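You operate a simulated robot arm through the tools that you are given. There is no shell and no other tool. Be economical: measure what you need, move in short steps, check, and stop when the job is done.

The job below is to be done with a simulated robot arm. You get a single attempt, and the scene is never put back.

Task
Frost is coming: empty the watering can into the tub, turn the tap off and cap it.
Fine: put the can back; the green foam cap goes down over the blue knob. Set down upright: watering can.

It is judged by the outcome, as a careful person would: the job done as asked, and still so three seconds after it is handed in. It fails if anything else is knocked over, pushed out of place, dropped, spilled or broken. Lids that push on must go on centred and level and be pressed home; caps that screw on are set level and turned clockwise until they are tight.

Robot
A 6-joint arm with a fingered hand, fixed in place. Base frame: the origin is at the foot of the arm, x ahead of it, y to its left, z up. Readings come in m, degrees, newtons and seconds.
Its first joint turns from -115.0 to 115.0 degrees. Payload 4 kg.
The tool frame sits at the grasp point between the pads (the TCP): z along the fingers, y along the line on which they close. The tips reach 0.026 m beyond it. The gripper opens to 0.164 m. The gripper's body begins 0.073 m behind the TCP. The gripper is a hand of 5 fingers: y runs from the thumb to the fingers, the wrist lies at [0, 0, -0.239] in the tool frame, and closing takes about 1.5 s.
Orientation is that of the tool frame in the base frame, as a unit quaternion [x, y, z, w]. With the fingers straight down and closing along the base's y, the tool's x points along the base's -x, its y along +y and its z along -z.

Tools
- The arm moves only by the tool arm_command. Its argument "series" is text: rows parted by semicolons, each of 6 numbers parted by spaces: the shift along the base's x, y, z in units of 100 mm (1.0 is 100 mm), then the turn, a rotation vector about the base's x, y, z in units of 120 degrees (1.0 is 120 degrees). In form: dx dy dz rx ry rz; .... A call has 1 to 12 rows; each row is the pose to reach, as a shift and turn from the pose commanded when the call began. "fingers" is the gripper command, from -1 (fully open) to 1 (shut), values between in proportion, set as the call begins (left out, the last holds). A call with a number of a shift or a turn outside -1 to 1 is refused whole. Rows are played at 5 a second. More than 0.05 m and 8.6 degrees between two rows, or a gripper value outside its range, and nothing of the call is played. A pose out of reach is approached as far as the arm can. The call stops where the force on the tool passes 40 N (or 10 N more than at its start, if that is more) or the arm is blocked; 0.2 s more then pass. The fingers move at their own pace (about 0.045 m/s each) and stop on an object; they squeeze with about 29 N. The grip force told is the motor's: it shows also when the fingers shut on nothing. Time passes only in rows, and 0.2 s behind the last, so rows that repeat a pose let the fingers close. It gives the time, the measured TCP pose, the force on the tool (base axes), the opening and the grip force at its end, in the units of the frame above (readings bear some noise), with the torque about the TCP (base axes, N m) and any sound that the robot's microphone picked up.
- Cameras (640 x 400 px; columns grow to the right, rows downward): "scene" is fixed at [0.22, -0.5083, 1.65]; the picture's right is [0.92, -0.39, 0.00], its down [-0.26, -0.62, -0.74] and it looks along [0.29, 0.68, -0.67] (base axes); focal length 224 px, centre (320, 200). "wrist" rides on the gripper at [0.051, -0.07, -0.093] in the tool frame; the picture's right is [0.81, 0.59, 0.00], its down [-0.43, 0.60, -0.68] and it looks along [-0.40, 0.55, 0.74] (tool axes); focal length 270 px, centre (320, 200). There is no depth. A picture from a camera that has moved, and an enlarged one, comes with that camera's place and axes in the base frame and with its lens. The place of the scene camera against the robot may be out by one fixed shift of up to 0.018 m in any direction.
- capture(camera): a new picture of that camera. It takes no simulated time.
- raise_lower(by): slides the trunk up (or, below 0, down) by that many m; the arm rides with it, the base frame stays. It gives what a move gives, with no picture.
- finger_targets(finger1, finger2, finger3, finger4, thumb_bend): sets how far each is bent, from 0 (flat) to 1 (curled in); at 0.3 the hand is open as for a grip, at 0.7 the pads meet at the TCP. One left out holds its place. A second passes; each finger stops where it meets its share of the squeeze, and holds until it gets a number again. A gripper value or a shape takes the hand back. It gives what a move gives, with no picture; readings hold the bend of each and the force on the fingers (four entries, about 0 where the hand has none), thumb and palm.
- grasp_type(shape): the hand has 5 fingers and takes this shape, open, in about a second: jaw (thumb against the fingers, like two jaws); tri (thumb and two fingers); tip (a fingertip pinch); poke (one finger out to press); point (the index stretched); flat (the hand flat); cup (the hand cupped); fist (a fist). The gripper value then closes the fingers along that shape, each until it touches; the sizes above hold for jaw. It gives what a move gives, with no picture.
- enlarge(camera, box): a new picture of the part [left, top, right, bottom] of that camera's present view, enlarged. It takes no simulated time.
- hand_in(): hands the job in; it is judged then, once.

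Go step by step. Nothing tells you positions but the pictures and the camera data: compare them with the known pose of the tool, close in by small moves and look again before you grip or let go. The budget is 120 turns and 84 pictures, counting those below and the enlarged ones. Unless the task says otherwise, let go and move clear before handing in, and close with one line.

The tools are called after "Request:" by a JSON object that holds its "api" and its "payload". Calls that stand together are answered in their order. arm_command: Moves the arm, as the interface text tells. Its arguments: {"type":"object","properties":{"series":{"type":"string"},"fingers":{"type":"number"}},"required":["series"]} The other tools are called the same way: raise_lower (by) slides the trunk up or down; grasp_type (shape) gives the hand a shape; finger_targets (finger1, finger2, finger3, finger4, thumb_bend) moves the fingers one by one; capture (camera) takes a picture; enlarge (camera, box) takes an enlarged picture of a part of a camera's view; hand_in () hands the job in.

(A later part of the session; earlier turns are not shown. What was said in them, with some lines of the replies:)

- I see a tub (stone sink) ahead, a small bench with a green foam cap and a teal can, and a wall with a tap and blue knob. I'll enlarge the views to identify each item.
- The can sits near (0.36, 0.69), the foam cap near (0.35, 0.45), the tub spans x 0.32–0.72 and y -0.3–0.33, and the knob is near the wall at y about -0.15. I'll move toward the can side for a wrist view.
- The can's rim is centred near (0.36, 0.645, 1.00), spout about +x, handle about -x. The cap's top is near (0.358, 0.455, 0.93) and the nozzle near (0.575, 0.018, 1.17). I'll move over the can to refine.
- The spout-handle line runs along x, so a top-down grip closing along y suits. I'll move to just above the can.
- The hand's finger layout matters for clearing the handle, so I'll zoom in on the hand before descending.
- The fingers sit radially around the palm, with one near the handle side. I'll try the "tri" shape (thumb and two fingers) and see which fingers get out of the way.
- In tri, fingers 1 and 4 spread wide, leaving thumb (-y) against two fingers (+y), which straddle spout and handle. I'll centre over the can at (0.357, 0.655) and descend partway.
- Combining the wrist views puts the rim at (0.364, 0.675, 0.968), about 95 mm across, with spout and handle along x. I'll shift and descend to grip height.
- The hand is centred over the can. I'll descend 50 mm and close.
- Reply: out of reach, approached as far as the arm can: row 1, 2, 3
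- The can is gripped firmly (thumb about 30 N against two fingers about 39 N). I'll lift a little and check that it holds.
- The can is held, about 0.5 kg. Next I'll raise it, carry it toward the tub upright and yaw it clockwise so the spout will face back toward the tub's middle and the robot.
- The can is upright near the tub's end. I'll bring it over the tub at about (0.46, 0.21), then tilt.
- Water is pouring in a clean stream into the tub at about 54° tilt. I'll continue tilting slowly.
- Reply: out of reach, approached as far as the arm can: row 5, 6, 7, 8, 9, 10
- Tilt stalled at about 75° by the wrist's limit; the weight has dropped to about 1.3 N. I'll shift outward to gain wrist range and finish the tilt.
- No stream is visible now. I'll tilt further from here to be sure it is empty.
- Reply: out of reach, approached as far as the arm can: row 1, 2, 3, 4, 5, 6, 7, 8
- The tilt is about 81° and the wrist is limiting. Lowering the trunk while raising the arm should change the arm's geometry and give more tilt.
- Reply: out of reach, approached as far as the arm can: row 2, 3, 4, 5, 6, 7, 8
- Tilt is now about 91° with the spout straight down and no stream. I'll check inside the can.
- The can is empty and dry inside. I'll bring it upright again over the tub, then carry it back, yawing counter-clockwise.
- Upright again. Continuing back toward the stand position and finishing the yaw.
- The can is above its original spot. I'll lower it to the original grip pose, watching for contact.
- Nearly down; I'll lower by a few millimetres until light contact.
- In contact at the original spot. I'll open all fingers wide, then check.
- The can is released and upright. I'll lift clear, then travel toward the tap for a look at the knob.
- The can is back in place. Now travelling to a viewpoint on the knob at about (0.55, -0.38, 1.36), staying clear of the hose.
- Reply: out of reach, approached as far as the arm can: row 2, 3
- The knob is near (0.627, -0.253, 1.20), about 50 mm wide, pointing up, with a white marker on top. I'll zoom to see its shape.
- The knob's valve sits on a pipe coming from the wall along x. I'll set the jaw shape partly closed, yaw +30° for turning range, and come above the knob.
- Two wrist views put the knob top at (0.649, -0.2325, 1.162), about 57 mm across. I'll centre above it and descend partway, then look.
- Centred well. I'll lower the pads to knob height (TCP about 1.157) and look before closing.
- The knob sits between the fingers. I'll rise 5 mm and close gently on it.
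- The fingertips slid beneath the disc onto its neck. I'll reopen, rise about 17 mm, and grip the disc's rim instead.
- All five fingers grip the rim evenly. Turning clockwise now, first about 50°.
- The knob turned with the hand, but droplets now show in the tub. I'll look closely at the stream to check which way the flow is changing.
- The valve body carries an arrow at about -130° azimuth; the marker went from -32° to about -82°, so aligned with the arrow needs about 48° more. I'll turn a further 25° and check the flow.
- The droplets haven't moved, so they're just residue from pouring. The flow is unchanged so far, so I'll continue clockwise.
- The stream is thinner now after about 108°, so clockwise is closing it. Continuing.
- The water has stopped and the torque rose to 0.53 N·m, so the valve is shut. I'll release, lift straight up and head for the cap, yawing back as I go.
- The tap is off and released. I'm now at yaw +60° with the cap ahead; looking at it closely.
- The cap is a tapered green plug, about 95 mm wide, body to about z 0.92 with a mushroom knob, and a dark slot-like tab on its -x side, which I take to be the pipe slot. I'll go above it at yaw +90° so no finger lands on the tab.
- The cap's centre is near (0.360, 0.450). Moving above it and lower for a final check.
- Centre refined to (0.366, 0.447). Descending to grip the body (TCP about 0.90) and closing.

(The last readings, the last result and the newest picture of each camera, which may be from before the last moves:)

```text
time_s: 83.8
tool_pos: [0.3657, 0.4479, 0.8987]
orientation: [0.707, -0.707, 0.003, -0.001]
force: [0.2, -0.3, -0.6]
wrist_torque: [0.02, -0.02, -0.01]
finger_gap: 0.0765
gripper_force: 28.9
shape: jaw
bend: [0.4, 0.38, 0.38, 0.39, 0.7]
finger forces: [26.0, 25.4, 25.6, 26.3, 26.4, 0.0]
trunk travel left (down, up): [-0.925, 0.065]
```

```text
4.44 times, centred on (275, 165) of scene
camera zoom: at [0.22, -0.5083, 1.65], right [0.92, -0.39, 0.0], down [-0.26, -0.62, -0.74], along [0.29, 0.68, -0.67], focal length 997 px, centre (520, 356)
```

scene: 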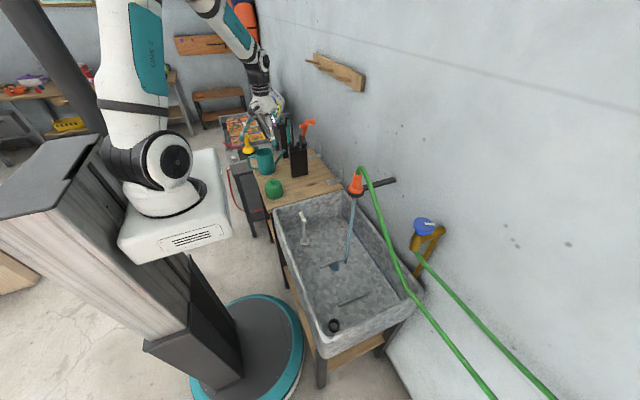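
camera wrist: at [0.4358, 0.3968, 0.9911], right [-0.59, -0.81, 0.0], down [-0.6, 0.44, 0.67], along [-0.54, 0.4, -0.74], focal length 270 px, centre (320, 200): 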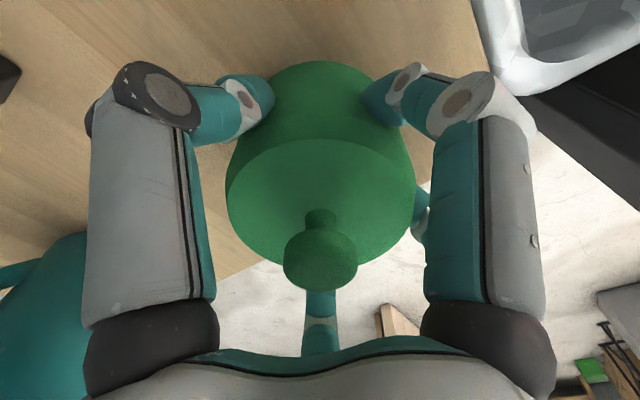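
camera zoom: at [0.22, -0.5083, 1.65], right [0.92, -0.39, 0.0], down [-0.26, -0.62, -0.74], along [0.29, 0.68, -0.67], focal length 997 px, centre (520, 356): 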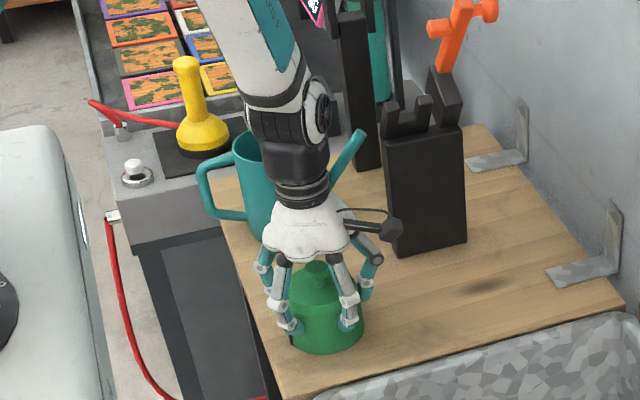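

The cap is held evenly by all five fingers. Lifting and travelling toward the tap, yawing clockwise on the way.

Request:
{"api": "arm_command", "payload": {"series": "0 0 0.2 0 0 0;0 0 0.5 0 0 0;0 0 0.8 0 0 0;0 0 1 0 0 0"}}

Request:
{"api": "arm_command", "payload": {"series": "0 -0.2 0.3 0 0 0;0.1 -0.4 0.6 0 0 0;0.2 -0.7 0.8 0 0 0;0.3 -1 1 0 0 0"}}

Request:
{"api": "arm_command", "payload": {"series": "0 -0.2 0.3 0 0 -0.07;0 -0.4 0.6 0 0 -0.14;0 -0.7 0.85 0 0 -0.21;0 -1 0.9 0 0 -0.28;0 -1 0.9 0 0 -0.35;0 -1 0.9 0 0 -0.42;0 -1 0.9 0 0 -0.49;0 -1 0.9 0 0 -0.56;0 -1 0.9 0 0 -0.63;0 -1 0.9 0 0 -0.7"}}

Request:
{"api": "enlarge", "payload": {"camera": "scene", "box": [260, 60, 380, 180]}}

```text
time_s: 84.8
tool_pos: [0.3656, 0.4459, 0.9996]
orientation: [-0.707, 0.708, -0.003, 0.0]
force: [0.4, -0.5, -0.3]
wrist_torque: [0.0, 0.0, 0.0]
finger_gap: 0.0768
gripper_force: 28.9
shape: jaw
bend: [0.4, 0.38, 0.38, 0.39, 0.7]
finger forces: [26.0, 25.4, 25.6, 26.4, 26.4, 0.0]
trunk travel left (down, up): [-0.925, 0.065]
```

```text
time_s: 85.8
tool_pos: [0.3976, 0.3444, 1.1004]
orientation: [-0.707, 0.707, -0.003, 0.0]
force: [1.3, 0.6, 0.4]
wrist_torque: [0.0, -0.03, -0.01]
finger_gap: 0.0764
gripper_force: 28.9
shape: jaw
bend: [0.4, 0.38, 0.38, 0.39, 0.7]
finger forces: [26.0, 25.4, 25.6, 26.3, 26.4, 0.0]
trunk travel left (down, up): [-0.925, 0.065]
```

```text
time_s: 88.0
tool_pos: [0.3963, 0.2473, 1.1901]
orientation: [-0.05, 0.999, -0.003, -0.002]
force: [-0.9, 1.0, 0.8]
wrist_torque: [-0.04, -0.03, -0.03]
finger_gap: 0.0765
gripper_force: 29.6
shape: jaw
bend: [0.4, 0.38, 0.38, 0.39, 0.7]
finger forces: [26.1, 25.3, 25.7, 26.6, 26.1, 0.0]
trunk travel left (down, up): [-0.925, 0.065]
```

```text
3.33 times, centred on (320, 120) of scene
camera zoom: at [0.22, -0.5083, 1.65], right [0.92, -0.39, 0.0], down [-0.26, -0.62, -0.74], along [0.29, 0.68, -0.67], focal length 748 px, centre (320, 467)
```

zoom: 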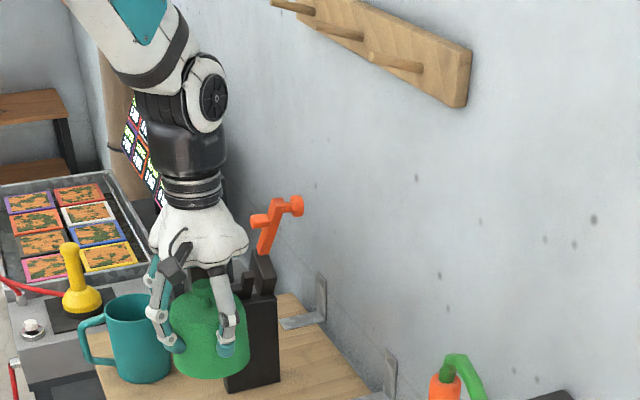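

Holding steady. Continuing past the nozzle at x about 0.40, then toward the knob, finishing the yaw to about -85°.

Request:
{"api": "arm_command", "payload": {"series": "0 -0.3 0.3 0 0 -0.07;0 -0.7 0.6 0 0 -0.14;0 -1 0.9 0 0 -0.21"}}

Request:
{"api": "arm_command", "payload": {"series": "0 -0.4 0 0 0 -0.07;0 -0.8 0 0 0 -0.14;0 -1 0 0 0 -0.21"}}

Request:
{"api": "arm_command", "payload": {"series": "0 -0.4 0 0 0 -0.07;0.1 -0.8 0 0 0 -0.14;0.2 -1 0 0 0 -0.21"}}

Request:
{"api": "arm_command", "payload": {"series": "0.1 -0.4 0 0 0 -0.07;0.2 -0.8 0 0 0 -0.13;0.3 -1 0 0 0 -0.13"}}

Request:
{"api": "arm_command", "payload": {"series": "0.2 -0.4 0 0 0 0;0.4 -0.8 0 0 0 0;0.7 -0.8 0 0 0 0;0.9 -0.8 0 0 0 0"}}

Request:
{"api": "enlarge", "payload": {"camera": "scene", "box": [360, 130, 480, 270]}}

Request:
{"api": "capture", "payload": {"camera": "wrist"}}

```text
time_s: 88.8
tool_pos: [0.3937, 0.1436, 1.28]
orientation: [0.169, 0.986, -0.003, -0.002]
force: [0.1, 0.1, 0.1]
wrist_torque: [0.06, -0.02, 0.02]
finger_gap: 0.0762
gripper_force: 29.2
shape: jaw
bend: [0.4, 0.38, 0.38, 0.39, 0.7]
finger forces: [25.9, 25.3, 25.8, 27.0, 25.7, 0.0]
trunk travel left (down, up): [-0.925, 0.065]
```

```text
time_s: 89.6
tool_pos: [0.3968, 0.0459, 1.2807]
orientation: [0.38, 0.925, -0.002, -0.003]
force: [-0.3, -0.8, 0.0]
wrist_torque: [-0.01, -0.01, 0.0]
finger_gap: 0.0765
gripper_force: 28.8
shape: jaw
bend: [0.4, 0.38, 0.38, 0.39, 0.7]
finger forces: [26.0, 25.4, 25.8, 27.1, 25.3, 0.0]
trunk travel left (down, up): [-0.925, 0.065]
```

```text
time_s: 90.4
tool_pos: [0.4157, -0.0541, 1.2815]
orientation: [0.572, 0.82, -0.001, -0.005]
force: [-1.2, -0.8, -0.4]
wrist_torque: [0.04, -0.04, 0.0]
finger_gap: 0.0761
gripper_force: 28.8
shape: jaw
bend: [0.4, 0.38, 0.38, 0.39, 0.7]
finger forces: [25.8, 25.3, 25.7, 27.0, 25.3, 0.0]
trunk travel left (down, up): [-0.925, 0.065]
```

```text
time_s: 91.2
tool_pos: [0.4482, -0.1548, 1.2803]
orientation: [0.677, 0.736, 0.0, -0.004]
force: [-0.5, -0.1, -0.8]
wrist_torque: [0.03, -0.02, -0.01]
finger_gap: 0.0761
gripper_force: 28.7
shape: jaw
bend: [0.4, 0.38, 0.38, 0.39, 0.7]
finger forces: [25.9, 25.3, 25.7, 27.1, 25.1, 0.0]
trunk travel left (down, up): [-0.925, 0.065]
```

```text
time_s: 92.2
tool_pos: [0.5376, -0.2342, 1.2782]
orientation: [0.677, 0.736, -0.001, -0.004]
force: [-0.1, 0.5, -0.3]
wrist_torque: [0.0, 0.02, -0.05]
finger_gap: 0.0759
gripper_force: 29.2
shape: jaw
bend: [0.4, 0.38, 0.38, 0.39, 0.7]
finger forces: [25.9, 25.3, 25.7, 27.3, 24.9, 0.0]
trunk travel left (down, up): [-0.925, 0.065]
```

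```text
2.86 times, centred on (420, 200) of scene
camera zoom: at [0.22, -0.5083, 1.65], right [0.92, -0.39, 0.0], down [-0.26, -0.62, -0.74], along [0.29, 0.68, -0.67], focal length 641 px, centre (34, 200)
```

zoom: 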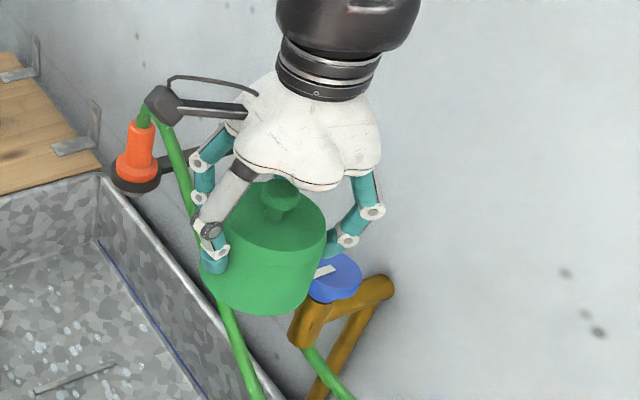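

```text
16 pictures are left
camera wrist: at [0.4649, -0.1905, 1.3706], right [0.52, 0.85, 0.0], down [0.63, -0.38, 0.67], along [0.57, -0.35, -0.74], focal length 270 px, centre (320, 200)
```

wrist: 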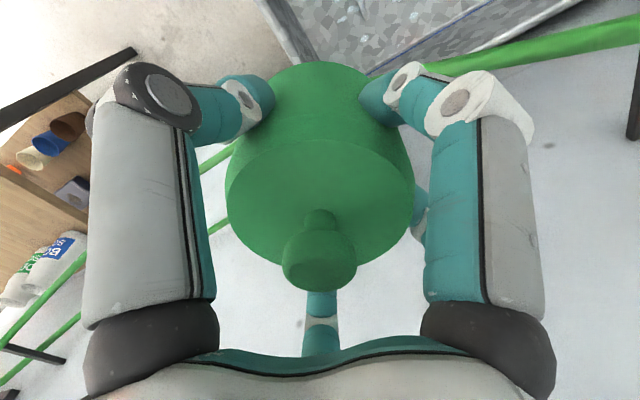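

The cap is still level and centred in the hand. Moving over the knob at (0.650, -0.232), keeping 50 mm clearance.

Request:
{"api": "arm_command", "payload": {"series": "0.4 0 0 0 0 0;0.8 0.01 0 0 0 0;1 0.02 0 0 0 0"}}

Request:
{"api": "arm_command", "payload": {"series": "0.12 0 0 0 0 0;0.12 0 -0.15 0 0 0;0.12 0 -0.3 0 0 0;0.12 0 -0.3 0 0 0"}}

Request:
{"api": "enlarge", "payload": {"camera": "scene", "box": [370, 160, 490, 280]}}

```text
time_s: 93.0
tool_pos: [0.6363, -0.2325, 1.2774]
orientation: [0.677, 0.736, -0.001, -0.004]
force: [0.2, 0.2, -0.9]
wrist_torque: [0.02, 0.04, 0.0]
finger_gap: 0.076
gripper_force: 28.7
shape: jaw
bend: [0.4, 0.38, 0.38, 0.39, 0.7]
finger forces: [25.7, 25.2, 25.8, 27.6, 24.8, 0.0]
trunk travel left (down, up): [-0.925, 0.065]
```

```text
time_s: 94.0
tool_pos: [0.6473, -0.2299, 1.2502]
orientation: [0.677, 0.736, -0.001, -0.003]
force: [0.5, -0.3, 0.1]
wrist_torque: [0.0, -0.04, 0.02]
finger_gap: 0.0757
gripper_force: 28.8
shape: jaw
bend: [0.4, 0.38, 0.38, 0.39, 0.7]
finger forces: [25.8, 25.2, 25.9, 27.6, 24.9, 0.0]
trunk travel left (down, up): [-0.925, 0.065]
```

```text
3.33 times, centred on (430, 220) of scene
camera zoom: at [0.22, -0.5083, 1.65], right [0.92, -0.39, 0.0], down [-0.26, -0.62, -0.74], along [0.29, 0.68, -0.67], focal length 748 px, centre (-47, 133)
```

zoom: 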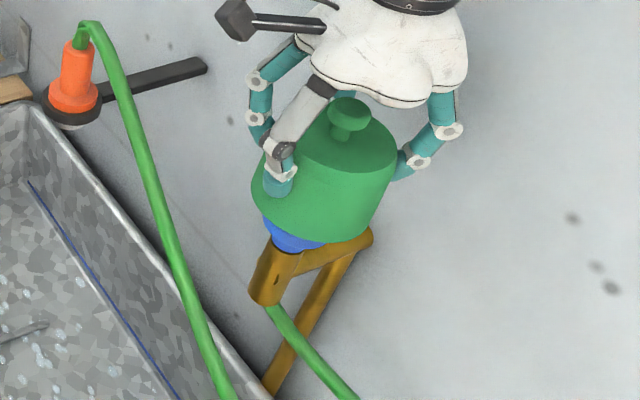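

Positioned above the knob. I'll descend in small steps and watch the forces.

Request:
{"api": "arm_command", "payload": {"series": "0.02 -0.01 -0.1 0 0 0;0.02 -0.01 -0.2 0 0 0;0.02 -0.01 -0.28 0 0 0;0.02 -0.01 -0.36 0 0 0"}}

Request:
{"api": "arm_command", "payload": {"series": "0 0 -0.05 0 0 0;0 0 -0.1 0 0 0;0 0 -0.15 0 0 0"}}

Request:
{"api": "enlarge", "payload": {"camera": "scene", "box": [370, 160, 490, 280]}}

```text
time_s: 95.0
tool_pos: [0.6493, -0.2314, 1.2134]
orientation: [0.677, 0.736, -0.001, -0.004]
force: [0.5, 0.0, -0.1]
wrist_torque: [0.02, 0.01, -0.01]
finger_gap: 0.0759
gripper_force: 29.1
shape: jaw
bend: [0.4, 0.38, 0.38, 0.39, 0.7]
finger forces: [25.8, 25.2, 25.8, 27.5, 24.8, 0.0]
trunk travel left (down, up): [-0.925, 0.065]
```

```text
time_s: 95.8
tool_pos: [0.65, -0.2327, 1.1993]
orientation: [0.677, 0.736, -0.001, -0.004]
force: [-0.1, -0.1, -0.9]
wrist_torque: [0.02, -0.02, 0.02]
finger_gap: 0.076
gripper_force: 29.3
shape: jaw
bend: [0.4, 0.38, 0.38, 0.39, 0.7]
finger forces: [25.9, 25.3, 25.8, 27.6, 24.8, 0.1]
trunk travel left (down, up): [-0.925, 0.065]
```

```text
3.33 times, centred on (430, 220) of scene
camera zoom: at [0.22, -0.5083, 1.65], right [0.92, -0.39, 0.0], down [-0.26, -0.62, -0.74], along [0.29, 0.68, -0.67], focal length 748 px, centre (-47, 133)
```

zoom: 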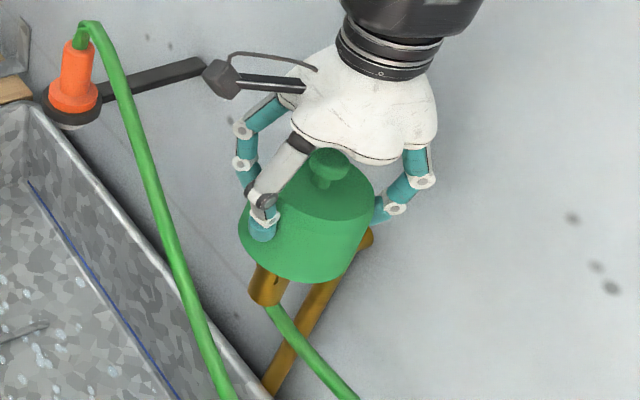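

The cap is passing over the knob with no contact yet. Continuing down in small steps.

Request:
{"api": "arm_command", "payload": {"series": "0 0 -0.04 0 0 0;0 0 -0.08 0 0 0;0 0 -0.12 0 0 0;0 0 -0.16 0 0 0"}}

Request:
{"api": "arm_command", "payload": {"series": "0 0 -0.04 0 0 0;0 0 -0.08 0 0 0;0 0 -0.12 0 0 0;0 0 -0.16 0 0 0"}}

```text
time_s: 96.8
tool_pos: [0.6494, -0.2321, 1.1814]
orientation: [0.678, 0.735, -0.002, -0.003]
force: [-0.1, -0.7, -1.0]
wrist_torque: [0.0, 0.01, 0.01]
finger_gap: 0.0759
gripper_force: 29.3
shape: jaw
bend: [0.4, 0.38, 0.38, 0.39, 0.7]
finger forces: [25.8, 25.2, 25.8, 27.6, 24.8, 0.1]
trunk travel left (down, up): [-0.925, 0.065]
```

```text
time_s: 97.8
tool_pos: [0.6491, -0.2319, 1.1703]
orientation: [0.678, 0.735, 0.0, -0.001]
force: [-3.2, -1.6, 18.3]
wrist_torque: [-0.04, -0.67, -0.02]
finger_gap: 0.0765
gripper_force: 29.2
shape: jaw
bend: [0.4, 0.38, 0.38, 0.39, 0.7]
finger forces: [28.0, 28.8, 29.4, 30.1, 28.6, 0.0]
trunk travel left (down, up): [-0.925, 0.065]
```

Contact at 18 N, centred about 37 mm toward +x, so the cap edge is resting on the pipe side. I'll look.

Request:
{"api": "enlarge", "payload": {"camera": "scene", "box": [390, 190, 470, 270]}}

Request:
{"api": "capture", "payload": {"camera": "wrist"}}

```text
5.00 times, centred on (430, 230) of scene
camera zoom: at [0.22, -0.5083, 1.65], right [0.92, -0.39, 0.0], down [-0.26, -0.62, -0.74], along [0.29, 0.68, -0.67], focal length 1122 px, centre (-230, 50)
```

zoom: 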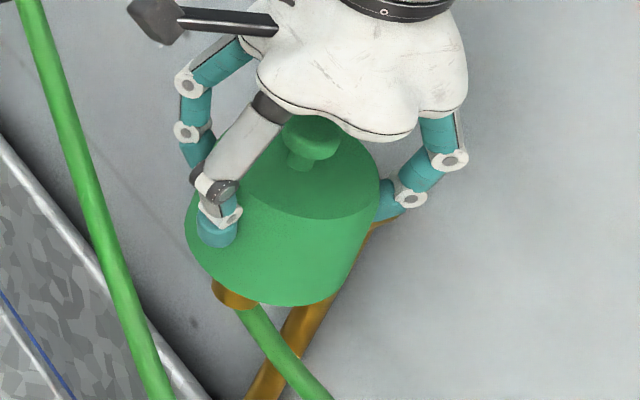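

```text
12 pictures are left
camera wrist: at [0.5765, -0.1879, 1.2618], right [0.52, 0.85, 0.0], down [0.63, -0.38, 0.68], along [0.58, -0.35, -0.74], focal length 270 px, centre (320, 200)
```

wrist: 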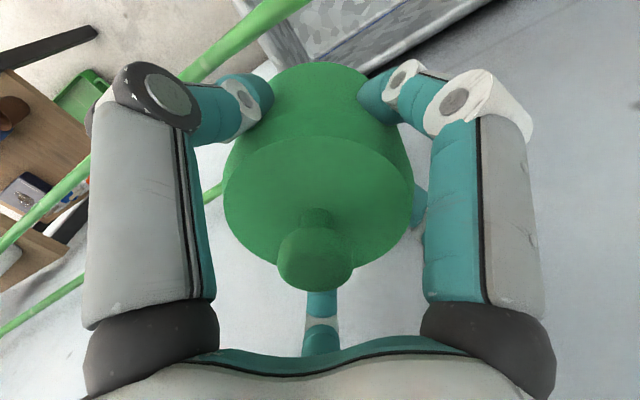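

The cap edge is landing on the pipe at z about 1.11, so the slot must be slightly misaligned. Re-deriving the tab's azimuth gives 181–187°, so I need about 8° more clockwise. I'll rise 6 mm, rotate, and retry.

Request:
{"api": "arm_command", "payload": {"series": "0 0 0.1 0 0 0;0 0 0.1 0 0 -0.033;0 0 0.1 0 0 -0.067;0 0 0.05 0 0 -0.067;0 0 0 0 0 -0.067;0 0 -0.04 0 0 -0.067"}}

```text
time_s: 99.2
tool_pos: [0.6487, -0.2321, 1.1685]
orientation: [0.727, 0.686, 0.001, 0.0]
force: [-3.6, -0.4, 30.9]
wrist_torque: [0.03, -1.02, 0.01]
finger_gap: 0.0766
gripper_force: 29.2
shape: jaw
bend: [0.4, 0.38, 0.38, 0.39, 0.7]
finger forces: [30.6, 31.9, 31.4, 31.9, 29.5, 0.0]
trunk travel left (down, up): [-0.925, 0.065]
```

Still landing on the pipe. I need to actually see the dark feature, so I'll raise the cap clear of the knob and rotate it toward the scene camera.

Request:
{"api": "arm_command", "payload": {"series": "0 0 0.2 0 0 0;0 0 0.5 0 0 0;0 0 0.8 0 0 0;0 0 0.8 0 0 -0.07;0 0 0.8 0 0 -0.14;0 0 0.8 0 0 -0.21;0 0 0.8 0 0 -0.28;0 0 0.8 0 0 -0.35;0 0 0.8 0 0 -0.42;0 0 0.8 0 0 -0.49;0 0 0.8 0 0 -0.56;0 0 0.8 0 0 -0.63"}}

Request:
{"api": "enlarge", "payload": {"camera": "scene", "box": [400, 180, 470, 250]}}

```text
time_s: 101.8
tool_pos: [0.6505, -0.2318, 1.2427]
orientation: [0.995, 0.096, 0.001, -0.003]
force: [-0.7, 0.5, -0.1]
wrist_torque: [0.0, -0.01, 0.03]
finger_gap: 0.0763
gripper_force: 29.0
shape: jaw
bend: [0.4, 0.38, 0.38, 0.39, 0.7]
finger forces: [28.1, 27.6, 28.0, 29.9, 25.5, 0.0]
trunk travel left (down, up): [-0.925, 0.065]
```

```text
5.71 times, centred on (435, 215) of scene
camera zoom: at [0.22, -0.5083, 1.65], right [0.92, -0.39, 0.0], down [-0.26, -0.62, -0.74], along [0.29, 0.68, -0.67], focal length 1282 px, centre (-337, 114)
```

zoom: 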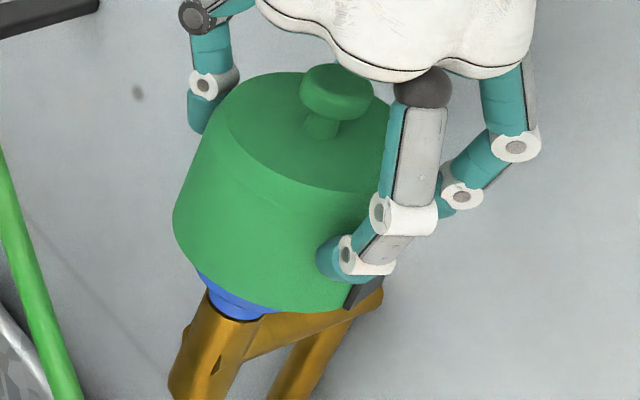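

The dark tab is now visible at the lower right of the cap. I'll zoom in to fix its azimuth and shape.

Request:
{"api": "enlarge", "payload": {"camera": "scene", "box": [418, 205, 450, 237]}}

```text
12.50 times, centred on (434, 221) of scene
camera zoom: at [0.22, -0.5083, 1.65], right [0.92, -0.39, 0.0], down [-0.26, -0.62, -0.74], along [0.29, 0.68, -0.67], focal length 2804 px, centre (-1105, -62)
```

zoom: 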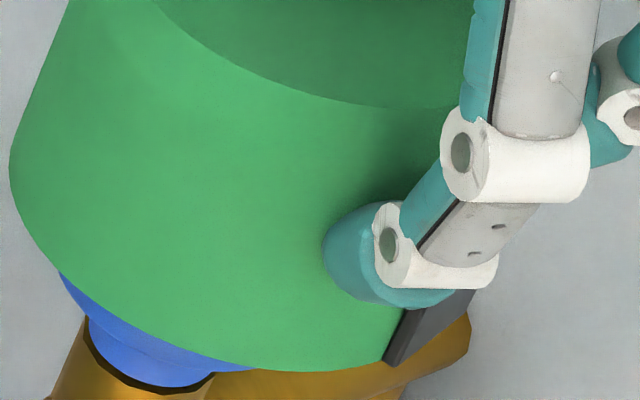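

The tab is a block about 32 mm wide at azimuth about -72° now. The contact radius (40–47 mm) suggests the tab itself may have landed on the pipe, so I'll test by lowering with the tab turned away from the pipe.

Request:
{"api": "arm_command", "payload": {"series": "0 0 -0.3 0 0 0;0 0 -0.55 0 0 0;0 0 -0.63 0 0 0;0 0 -0.68 0 0 0;0 0 -0.72 0 0 0;0 0 -0.75 0 0 0"}}

```text
time_s: 103.2
tool_pos: [0.6513, -0.2305, 1.1699]
orientation: [0.995, 0.097, 0.004, -0.002]
force: [-1.0, 0.9, 18.1]
wrist_torque: [0.05, -0.62, 0.03]
finger_gap: 0.0765
gripper_force: 29.2
shape: jaw
bend: [0.4, 0.38, 0.38, 0.39, 0.7]
finger forces: [30.6, 28.9, 28.8, 30.3, 26.0, 0.0]
trunk travel left (down, up): [-0.925, 0.065]
```

The same contact occurs, so it's the cap rim on the pipe and the slot is needed. I'll return to the best-estimate alignment, yaw -97°, and dip again.

Request:
{"api": "arm_command", "payload": {"series": "0 0 0.15 0 0 0.05;0 0 0.2 0 0 0.11;0 0 0.2 0 0 0.18;0 0 0.2 0 0 0.25;0 0 0.2 0 0 0.32;0 0 0.2 0 0 0.39;0 0 0.2 0 0 0.46;0 0 0.2 0 0 0.53;0 0 0.2 0 0 0.6;0 0 0.2 0 0 0.6"}}

Request:
{"api": "arm_command", "payload": {"series": "0 0 -0.1 0 0 0;0 0 -0.15 0 0 0;0 0 -0.2 0 0 0;0 0 -0.24 0 0 0"}}

```text
time_s: 105.4
tool_pos: [0.6505, -0.2321, 1.1867]
orientation: [0.748, 0.664, -0.001, -0.004]
force: [-0.6, 0.2, -0.5]
wrist_torque: [-0.01, -0.02, -0.01]
finger_gap: 0.0766
gripper_force: 29.2
shape: jaw
bend: [0.4, 0.38, 0.38, 0.39, 0.7]
finger forces: [29.5, 27.9, 28.0, 30.2, 25.5, 0.0]
trunk travel left (down, up): [-0.925, 0.065]
```

```text
time_s: 106.4
tool_pos: [0.6487, -0.233, 1.1682]
orientation: [0.749, 0.663, 0.001, 0.0]
force: [-2.6, -1.7, 24.3]
wrist_torque: [0.01, -0.88, -0.04]
finger_gap: 0.0767
gripper_force: 28.9
shape: jaw
bend: [0.4, 0.38, 0.38, 0.39, 0.7]
finger forces: [30.4, 30.6, 30.1, 31.9, 27.3, 0.0]
trunk travel left (down, up): [-0.925, 0.065]
```

Contact height is identical at every yaw, so the dark tab isn't a cut-out and the resistance doesn't depend on rotation. I'll press more firmly in small steps and see whether the cap seats further.

Request:
{"api": "arm_command", "payload": {"series": "0 0 -0.02 0 0 0;0 0 -0.04 0 0 0;0 0 -0.06 0 0 0;0 0 -0.08 0 0 0"}}

Request:
{"api": "enlarge", "payload": {"camera": "scene", "box": [400, 190, 470, 260]}}

```text
time_s: 107.0
tool_pos: [0.6527, -0.2315, 1.1683]
orientation: [0.748, 0.663, 0.003, 0.004]
force: [-4.1, -0.7, 22.7]
wrist_torque: [0.01, -0.61, 0.03]
finger_gap: 0.077
gripper_force: 29.0
shape: jaw
bend: [0.4, 0.38, 0.38, 0.39, 0.7]
finger forces: [31.3, 30.0, 29.9, 31.4, 28.1, 0.1]
trunk travel left (down, up): [-0.925, 0.065]
stopped in row 2: the force on the tool passed its limit (the readings are from after the stop); the commanded pose is now the measured one
```

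```text
5.71 times, centred on (435, 225) of scene
camera zoom: at [0.22, -0.5083, 1.65], right [0.92, -0.39, 0.0], down [-0.26, -0.62, -0.74], along [0.29, 0.68, -0.67], focal length 1282 px, centre (-337, 57)
```

zoom: 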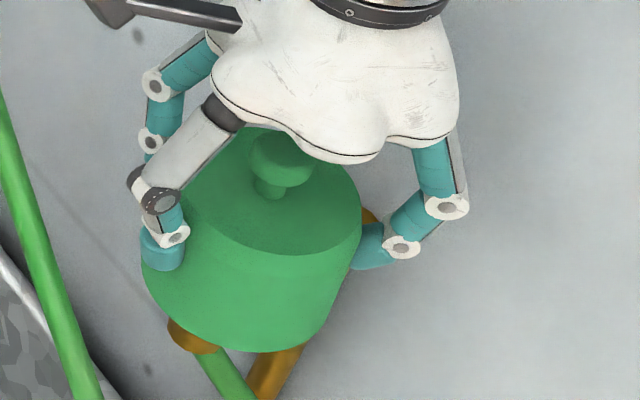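

It won't go further at this attitude. To tell whether the rim is on the pipe or the ceiling is touching the knob's edge, I'll tilt the cap about 2° (+x side up) and touch down again.

Request:
{"api": "arm_command", "payload": {"series": "-0.02 0 0.08 0 0 0;-0.02 0 0.08 0 -0.0167 0;-0.02 0 0.04 0 -0.0167 0;-0.02 0 0.01 0 -0.0167 0;-0.02 0 -0.02 0 -0.0167 0"}}

```text
time_s: 108.2
tool_pos: [0.6468, -0.2334, 1.1671]
orientation: [0.748, 0.663, 0.016, 0.015]
force: [-3.2, -0.2, 32.4]
wrist_torque: [0.08, -0.17, 0.01]
finger_gap: 0.0768
gripper_force: 28.5
shape: jaw
bend: [0.4, 0.38, 0.38, 0.39, 0.7]
finger forces: [30.0, 28.7, 28.5, 30.1, 27.2, 0.0]
trunk travel left (down, up): [-0.925, 0.065]
```

With the tilt, the load moved to the centre, so the ceiling is on the knob top: the cap is fully down, with the rim barely touching the pipe. I'll level it again with a light press, release, and check.

Request:
{"api": "arm_command", "payload": {"series": "0.02 0 0.03 0 0 0;0.02 0 0.03 0 0.0167 0;0.02 0 0.02 0 0.0167 0;0.02 0 0.01 0 0.0167 0"}}

Request:
{"api": "arm_command", "payload": {"series": "0 0 0 0 0 0;0 0 0 0 0 0;0 0 0 0 0 0;0 0 0 0 0 0;0 0 0 0 0 0;0 0 0 0 0 0;0 0 0 0 0 0", "fingers": -0.6}}

Request:
{"api": "arm_command", "payload": {"series": "0 0 0.3 0 0 0;0 0 0.7 0 0 0;0 0 1 0 0 0"}}

Request:
{"api": "enlarge", "payload": {"camera": "scene", "box": [385, 180, 465, 270]}}

Request:
{"api": "capture", "payload": {"camera": "wrist"}}

```text
time_s: 109.2
tool_pos: [0.6499, -0.2313, 1.1675]
orientation: [0.748, 0.663, 0.002, 0.002]
force: [-2.5, -2.6, 33.4]
wrist_torque: [0.0, -1.15, -0.05]
finger_gap: 0.0772
gripper_force: 29.1
shape: jaw
bend: [0.4, 0.38, 0.38, 0.39, 0.7]
finger forces: [30.2, 32.7, 32.7, 32.3, 28.7, 0.0]
trunk travel left (down, up): [-0.925, 0.065]
```

```text
time_s: 110.8
tool_pos: [0.6509, -0.2323, 1.1633]
orientation: [0.748, 0.663, 0.001, -0.001]
force: [-0.5, -0.8, 0.3]
wrist_torque: [-0.04, -0.01, 0.02]
finger_gap: 0.1306
gripper_force: 0.1
shape: jaw
bend: [0.27, 0.27, 0.27, 0.27, 0.51]
finger forces: [0.1, 0.0, 0.0, 0.1, 0.1, 0.0]
trunk travel left (down, up): [-0.925, 0.065]
```

```text
time_s: 111.6
tool_pos: [0.6503, -0.2331, 1.2652]
orientation: [0.749, 0.663, 0.002, 0.0]
force: [0.2, 0.2, -0.4]
wrist_torque: [-0.01, 0.0, -0.01]
finger_gap: 0.1306
gripper_force: 0.0
shape: jaw
bend: [0.27, 0.27, 0.27, 0.27, 0.51]
finger forces: [0.0, 0.1, 0.0, 0.1, 0.0, 0.0]
trunk travel left (down, up): [-0.925, 0.065]
```

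```text
4.44 times, centred on (425, 225) of scene
camera zoom: at [0.22, -0.5083, 1.65], right [0.92, -0.39, 0.0], down [-0.26, -0.62, -0.74], along [0.29, 0.68, -0.67], focal length 997 px, centre (-147, 89)
```

zoom: 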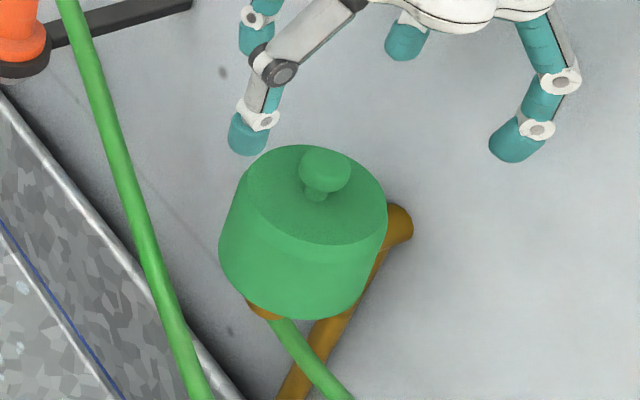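

```text
7 pictures are left
camera wrist: at [0.5876, -0.1763, 1.3564], right [0.68, 0.73, 0.0], down [0.54, -0.5, 0.68], along [0.5, -0.46, -0.74], focal length 270 px, centre (320, 200)
```

wrist: 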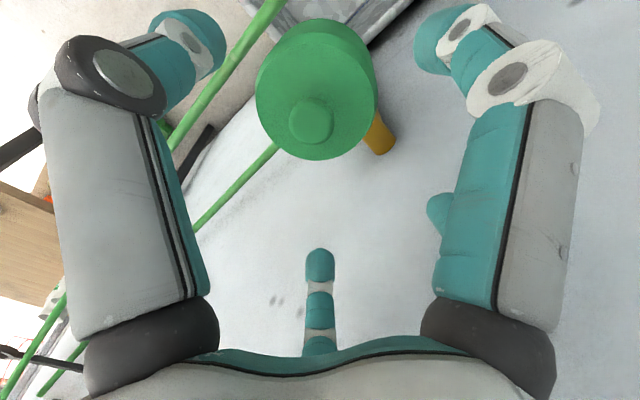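

The cap sits level over the knob. I'll press straight down on its top knob with the palm, fingers open around it, to make sure it is home.

Request:
{"api": "arm_command", "payload": {"series": "0 0.01 -0.3 0 0 0;0 0.01 -0.6 0 0 0;0 0.01 -0.9 0 0 0;0 0.01 -1 0 0 0"}}

Request:
{"api": "arm_command", "payload": {"series": "0 0 -0.04 0 0 0;0 0 -0.08 0 0 0;0 0 -0.12 0 0 0;0 0 -0.16 0 0 0;0 0 -0.2 0 0 0;0 0 -0.24 0 0 0;0 0 -0.28 0 0 0"}}

```text
time_s: 112.6
tool_pos: [0.6512, -0.2325, 1.1621]
orientation: [0.749, 0.663, 0.001, -0.001]
force: [0.6, -0.5, -0.3]
wrist_torque: [-0.02, 0.01, -0.02]
finger_gap: 0.1312
gripper_force: 0.0
shape: jaw
bend: [0.27, 0.27, 0.27, 0.27, 0.51]
finger forces: [0.1, 0.0, 0.0, 0.0, 0.0, 0.0]
trunk travel left (down, up): [-0.925, 0.065]
```

```text
time_s: 114.2
tool_pos: [0.652, -0.2314, 1.135]
orientation: [0.748, 0.664, 0.001, 0.0]
force: [-0.4, 1.0, -0.1]
wrist_torque: [-0.01, 0.01, 0.04]
finger_gap: 0.1307
gripper_force: 0.1
shape: jaw
bend: [0.27, 0.27, 0.27, 0.27, 0.51]
finger forces: [0.0, 0.0, 0.1, 0.1, 0.0, 0.0]
trunk travel left (down, up): [-0.925, 0.065]
```

No contact yet at this height. I'll look before going lower.

Request:
{"api": "enlarge", "payload": {"camera": "scene", "box": [385, 180, 465, 270]}}

```text
4.44 times, centred on (425, 225) of scene
camera zoom: at [0.22, -0.5083, 1.65], right [0.92, -0.39, 0.0], down [-0.26, -0.62, -0.74], along [0.29, 0.68, -0.67], focal length 997 px, centre (-147, 89)
```

zoom: 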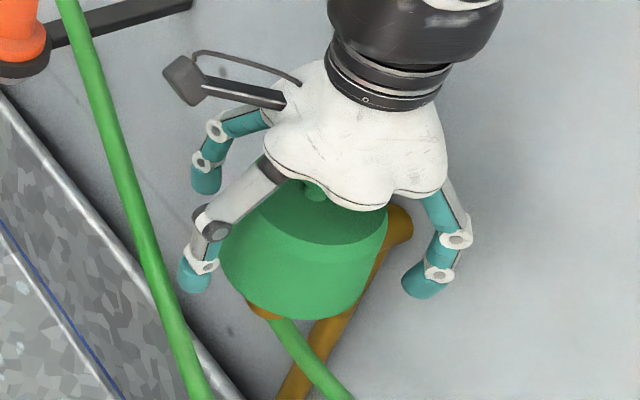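

The palm is almost on the cap's knob. Continuing a few more millimetres with force watching.

Request:
{"api": "arm_command", "payload": {"series": "0 0 -0.03 0 0 0;0 0 -0.06 0 0 0;0 0 -0.09 0 0 0;0 0 -0.12 0 0 0;0 0 -0.15 0 0 0"}}

```text
time_s: 115.3
tool_pos: [0.6544, -0.2336, 1.1299]
orientation: [0.748, 0.664, 0.006, 0.006]
force: [-5.1, -0.4, 20.5]
wrist_torque: [0.07, -0.41, 0.03]
finger_gap: 0.1308
gripper_force: 0.0
shape: jaw
bend: [0.27, 0.27, 0.27, 0.27, 0.51]
finger forces: [0.1, 0.0, 0.0, 0.1, 0.0, 19.9]
trunk travel left (down, up): [-0.925, 0.065]
stopped in row 5: the force on the tool passed its limit (the readings are from after the stop); the commanded pose is now the measured one
```

A central press of over 40 N went through the palm onto the cap. Lifting clear to inspect.

Request:
{"api": "arm_command", "payload": {"series": "-0.02 0 0.3 0 0 0;-0.02 0 0.7 0 0 0;-0.02 0 1 0 0 0"}}

Request:
{"api": "arm_command", "payload": {"series": "0 0 0.4 0 0 0;-0.3 0 0.7 0 0 0;-0.7 0 0.7 0 0 0;-1 0 0.7 0 0 0"}}

Request:
{"api": "enlarge", "payload": {"camera": "scene", "box": [385, 180, 465, 270]}}

Request:
{"api": "capture", "payload": {"camera": "wrist"}}

```text
time_s: 116.2
tool_pos: [0.6517, -0.2322, 1.2256]
orientation: [0.748, 0.663, 0.003, 0.004]
force: [-0.3, -0.1, 0.2]
wrist_torque: [0.0, 0.0, -0.02]
finger_gap: 0.1309
gripper_force: 0.1
shape: jaw
bend: [0.27, 0.27, 0.27, 0.27, 0.51]
finger forces: [0.0, 0.0, 0.1, 0.1, 0.0, 0.0]
trunk travel left (down, up): [-0.925, 0.065]
```

```text
time_s: 117.2
tool_pos: [0.5493, -0.2319, 1.2996]
orientation: [0.748, 0.663, 0.004, 0.005]
force: [0.6, -0.4, 0.2]
wrist_torque: [-0.01, -0.05, -0.02]
finger_gap: 0.1307
gripper_force: 0.2
shape: jaw
bend: [0.27, 0.27, 0.27, 0.27, 0.51]
finger forces: [0.0, 0.0, 0.1, 0.0, 0.0, 0.0]
trunk travel left (down, up): [-0.925, 0.065]
```

```text
4.44 times, centred on (425, 225) of scene
camera zoom: at [0.22, -0.5083, 1.65], right [0.92, -0.39, 0.0], down [-0.26, -0.62, -0.74], along [0.29, 0.68, -0.67], focal length 997 px, centre (-147, 89)
```

zoom: 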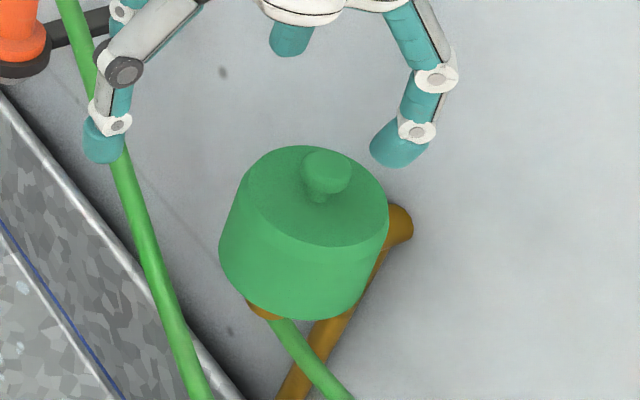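

```text
4 pictures are left
camera wrist: at [0.4863, -0.1739, 1.3898], right [0.68, 0.73, 0.01], down [0.53, -0.5, 0.69], along [0.51, -0.46, -0.73], focal length 270 px, centre (320, 200)
```

wrist: 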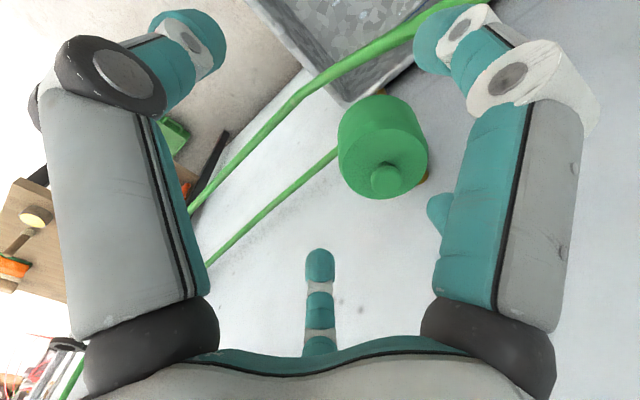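

The cap is centred, level and pressed down on the knob, with its tab facing the pipe. One last overall check.

Request:
{"api": "capture", "payload": {"camera": "scene"}}

Request:
{"api": "enlarge", "payload": {"camera": "scene", "box": [225, 100, 385, 230]}}

```text
3 pictures are left
```

scene: 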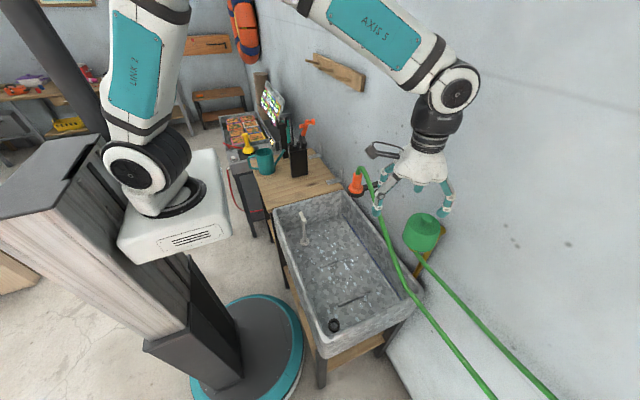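

```text
3.08 times, centred on (305, 165) of scene
camera zoom: at [0.22, -0.5083, 1.65], right [0.92, -0.39, 0.0], down [-0.26, -0.62, -0.74], along [0.29, 0.68, -0.67], focal length 690 px, centre (366, 308)
```

zoom: 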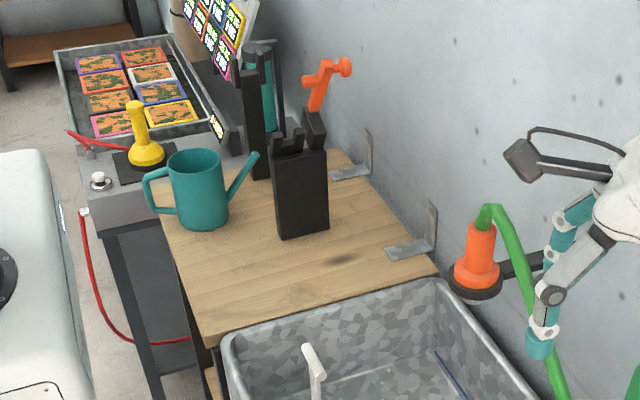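

The can is upright in its place, the water is off and the cap is on the knob, with nothing else disturbed. Handing in.

Request:
{"api": "hand_in", "payload": {}}

```text
The job is handed in.
```

I emptied the watering can into the tub and stood it back upright in its place. The tap is off, with no water running, and the green foam cap is over the blue knob, centred, level and pressed down firmly. The cap's lower edge touched the tap's pipe as it went on, so I could not confirm by sight that it is fully home.
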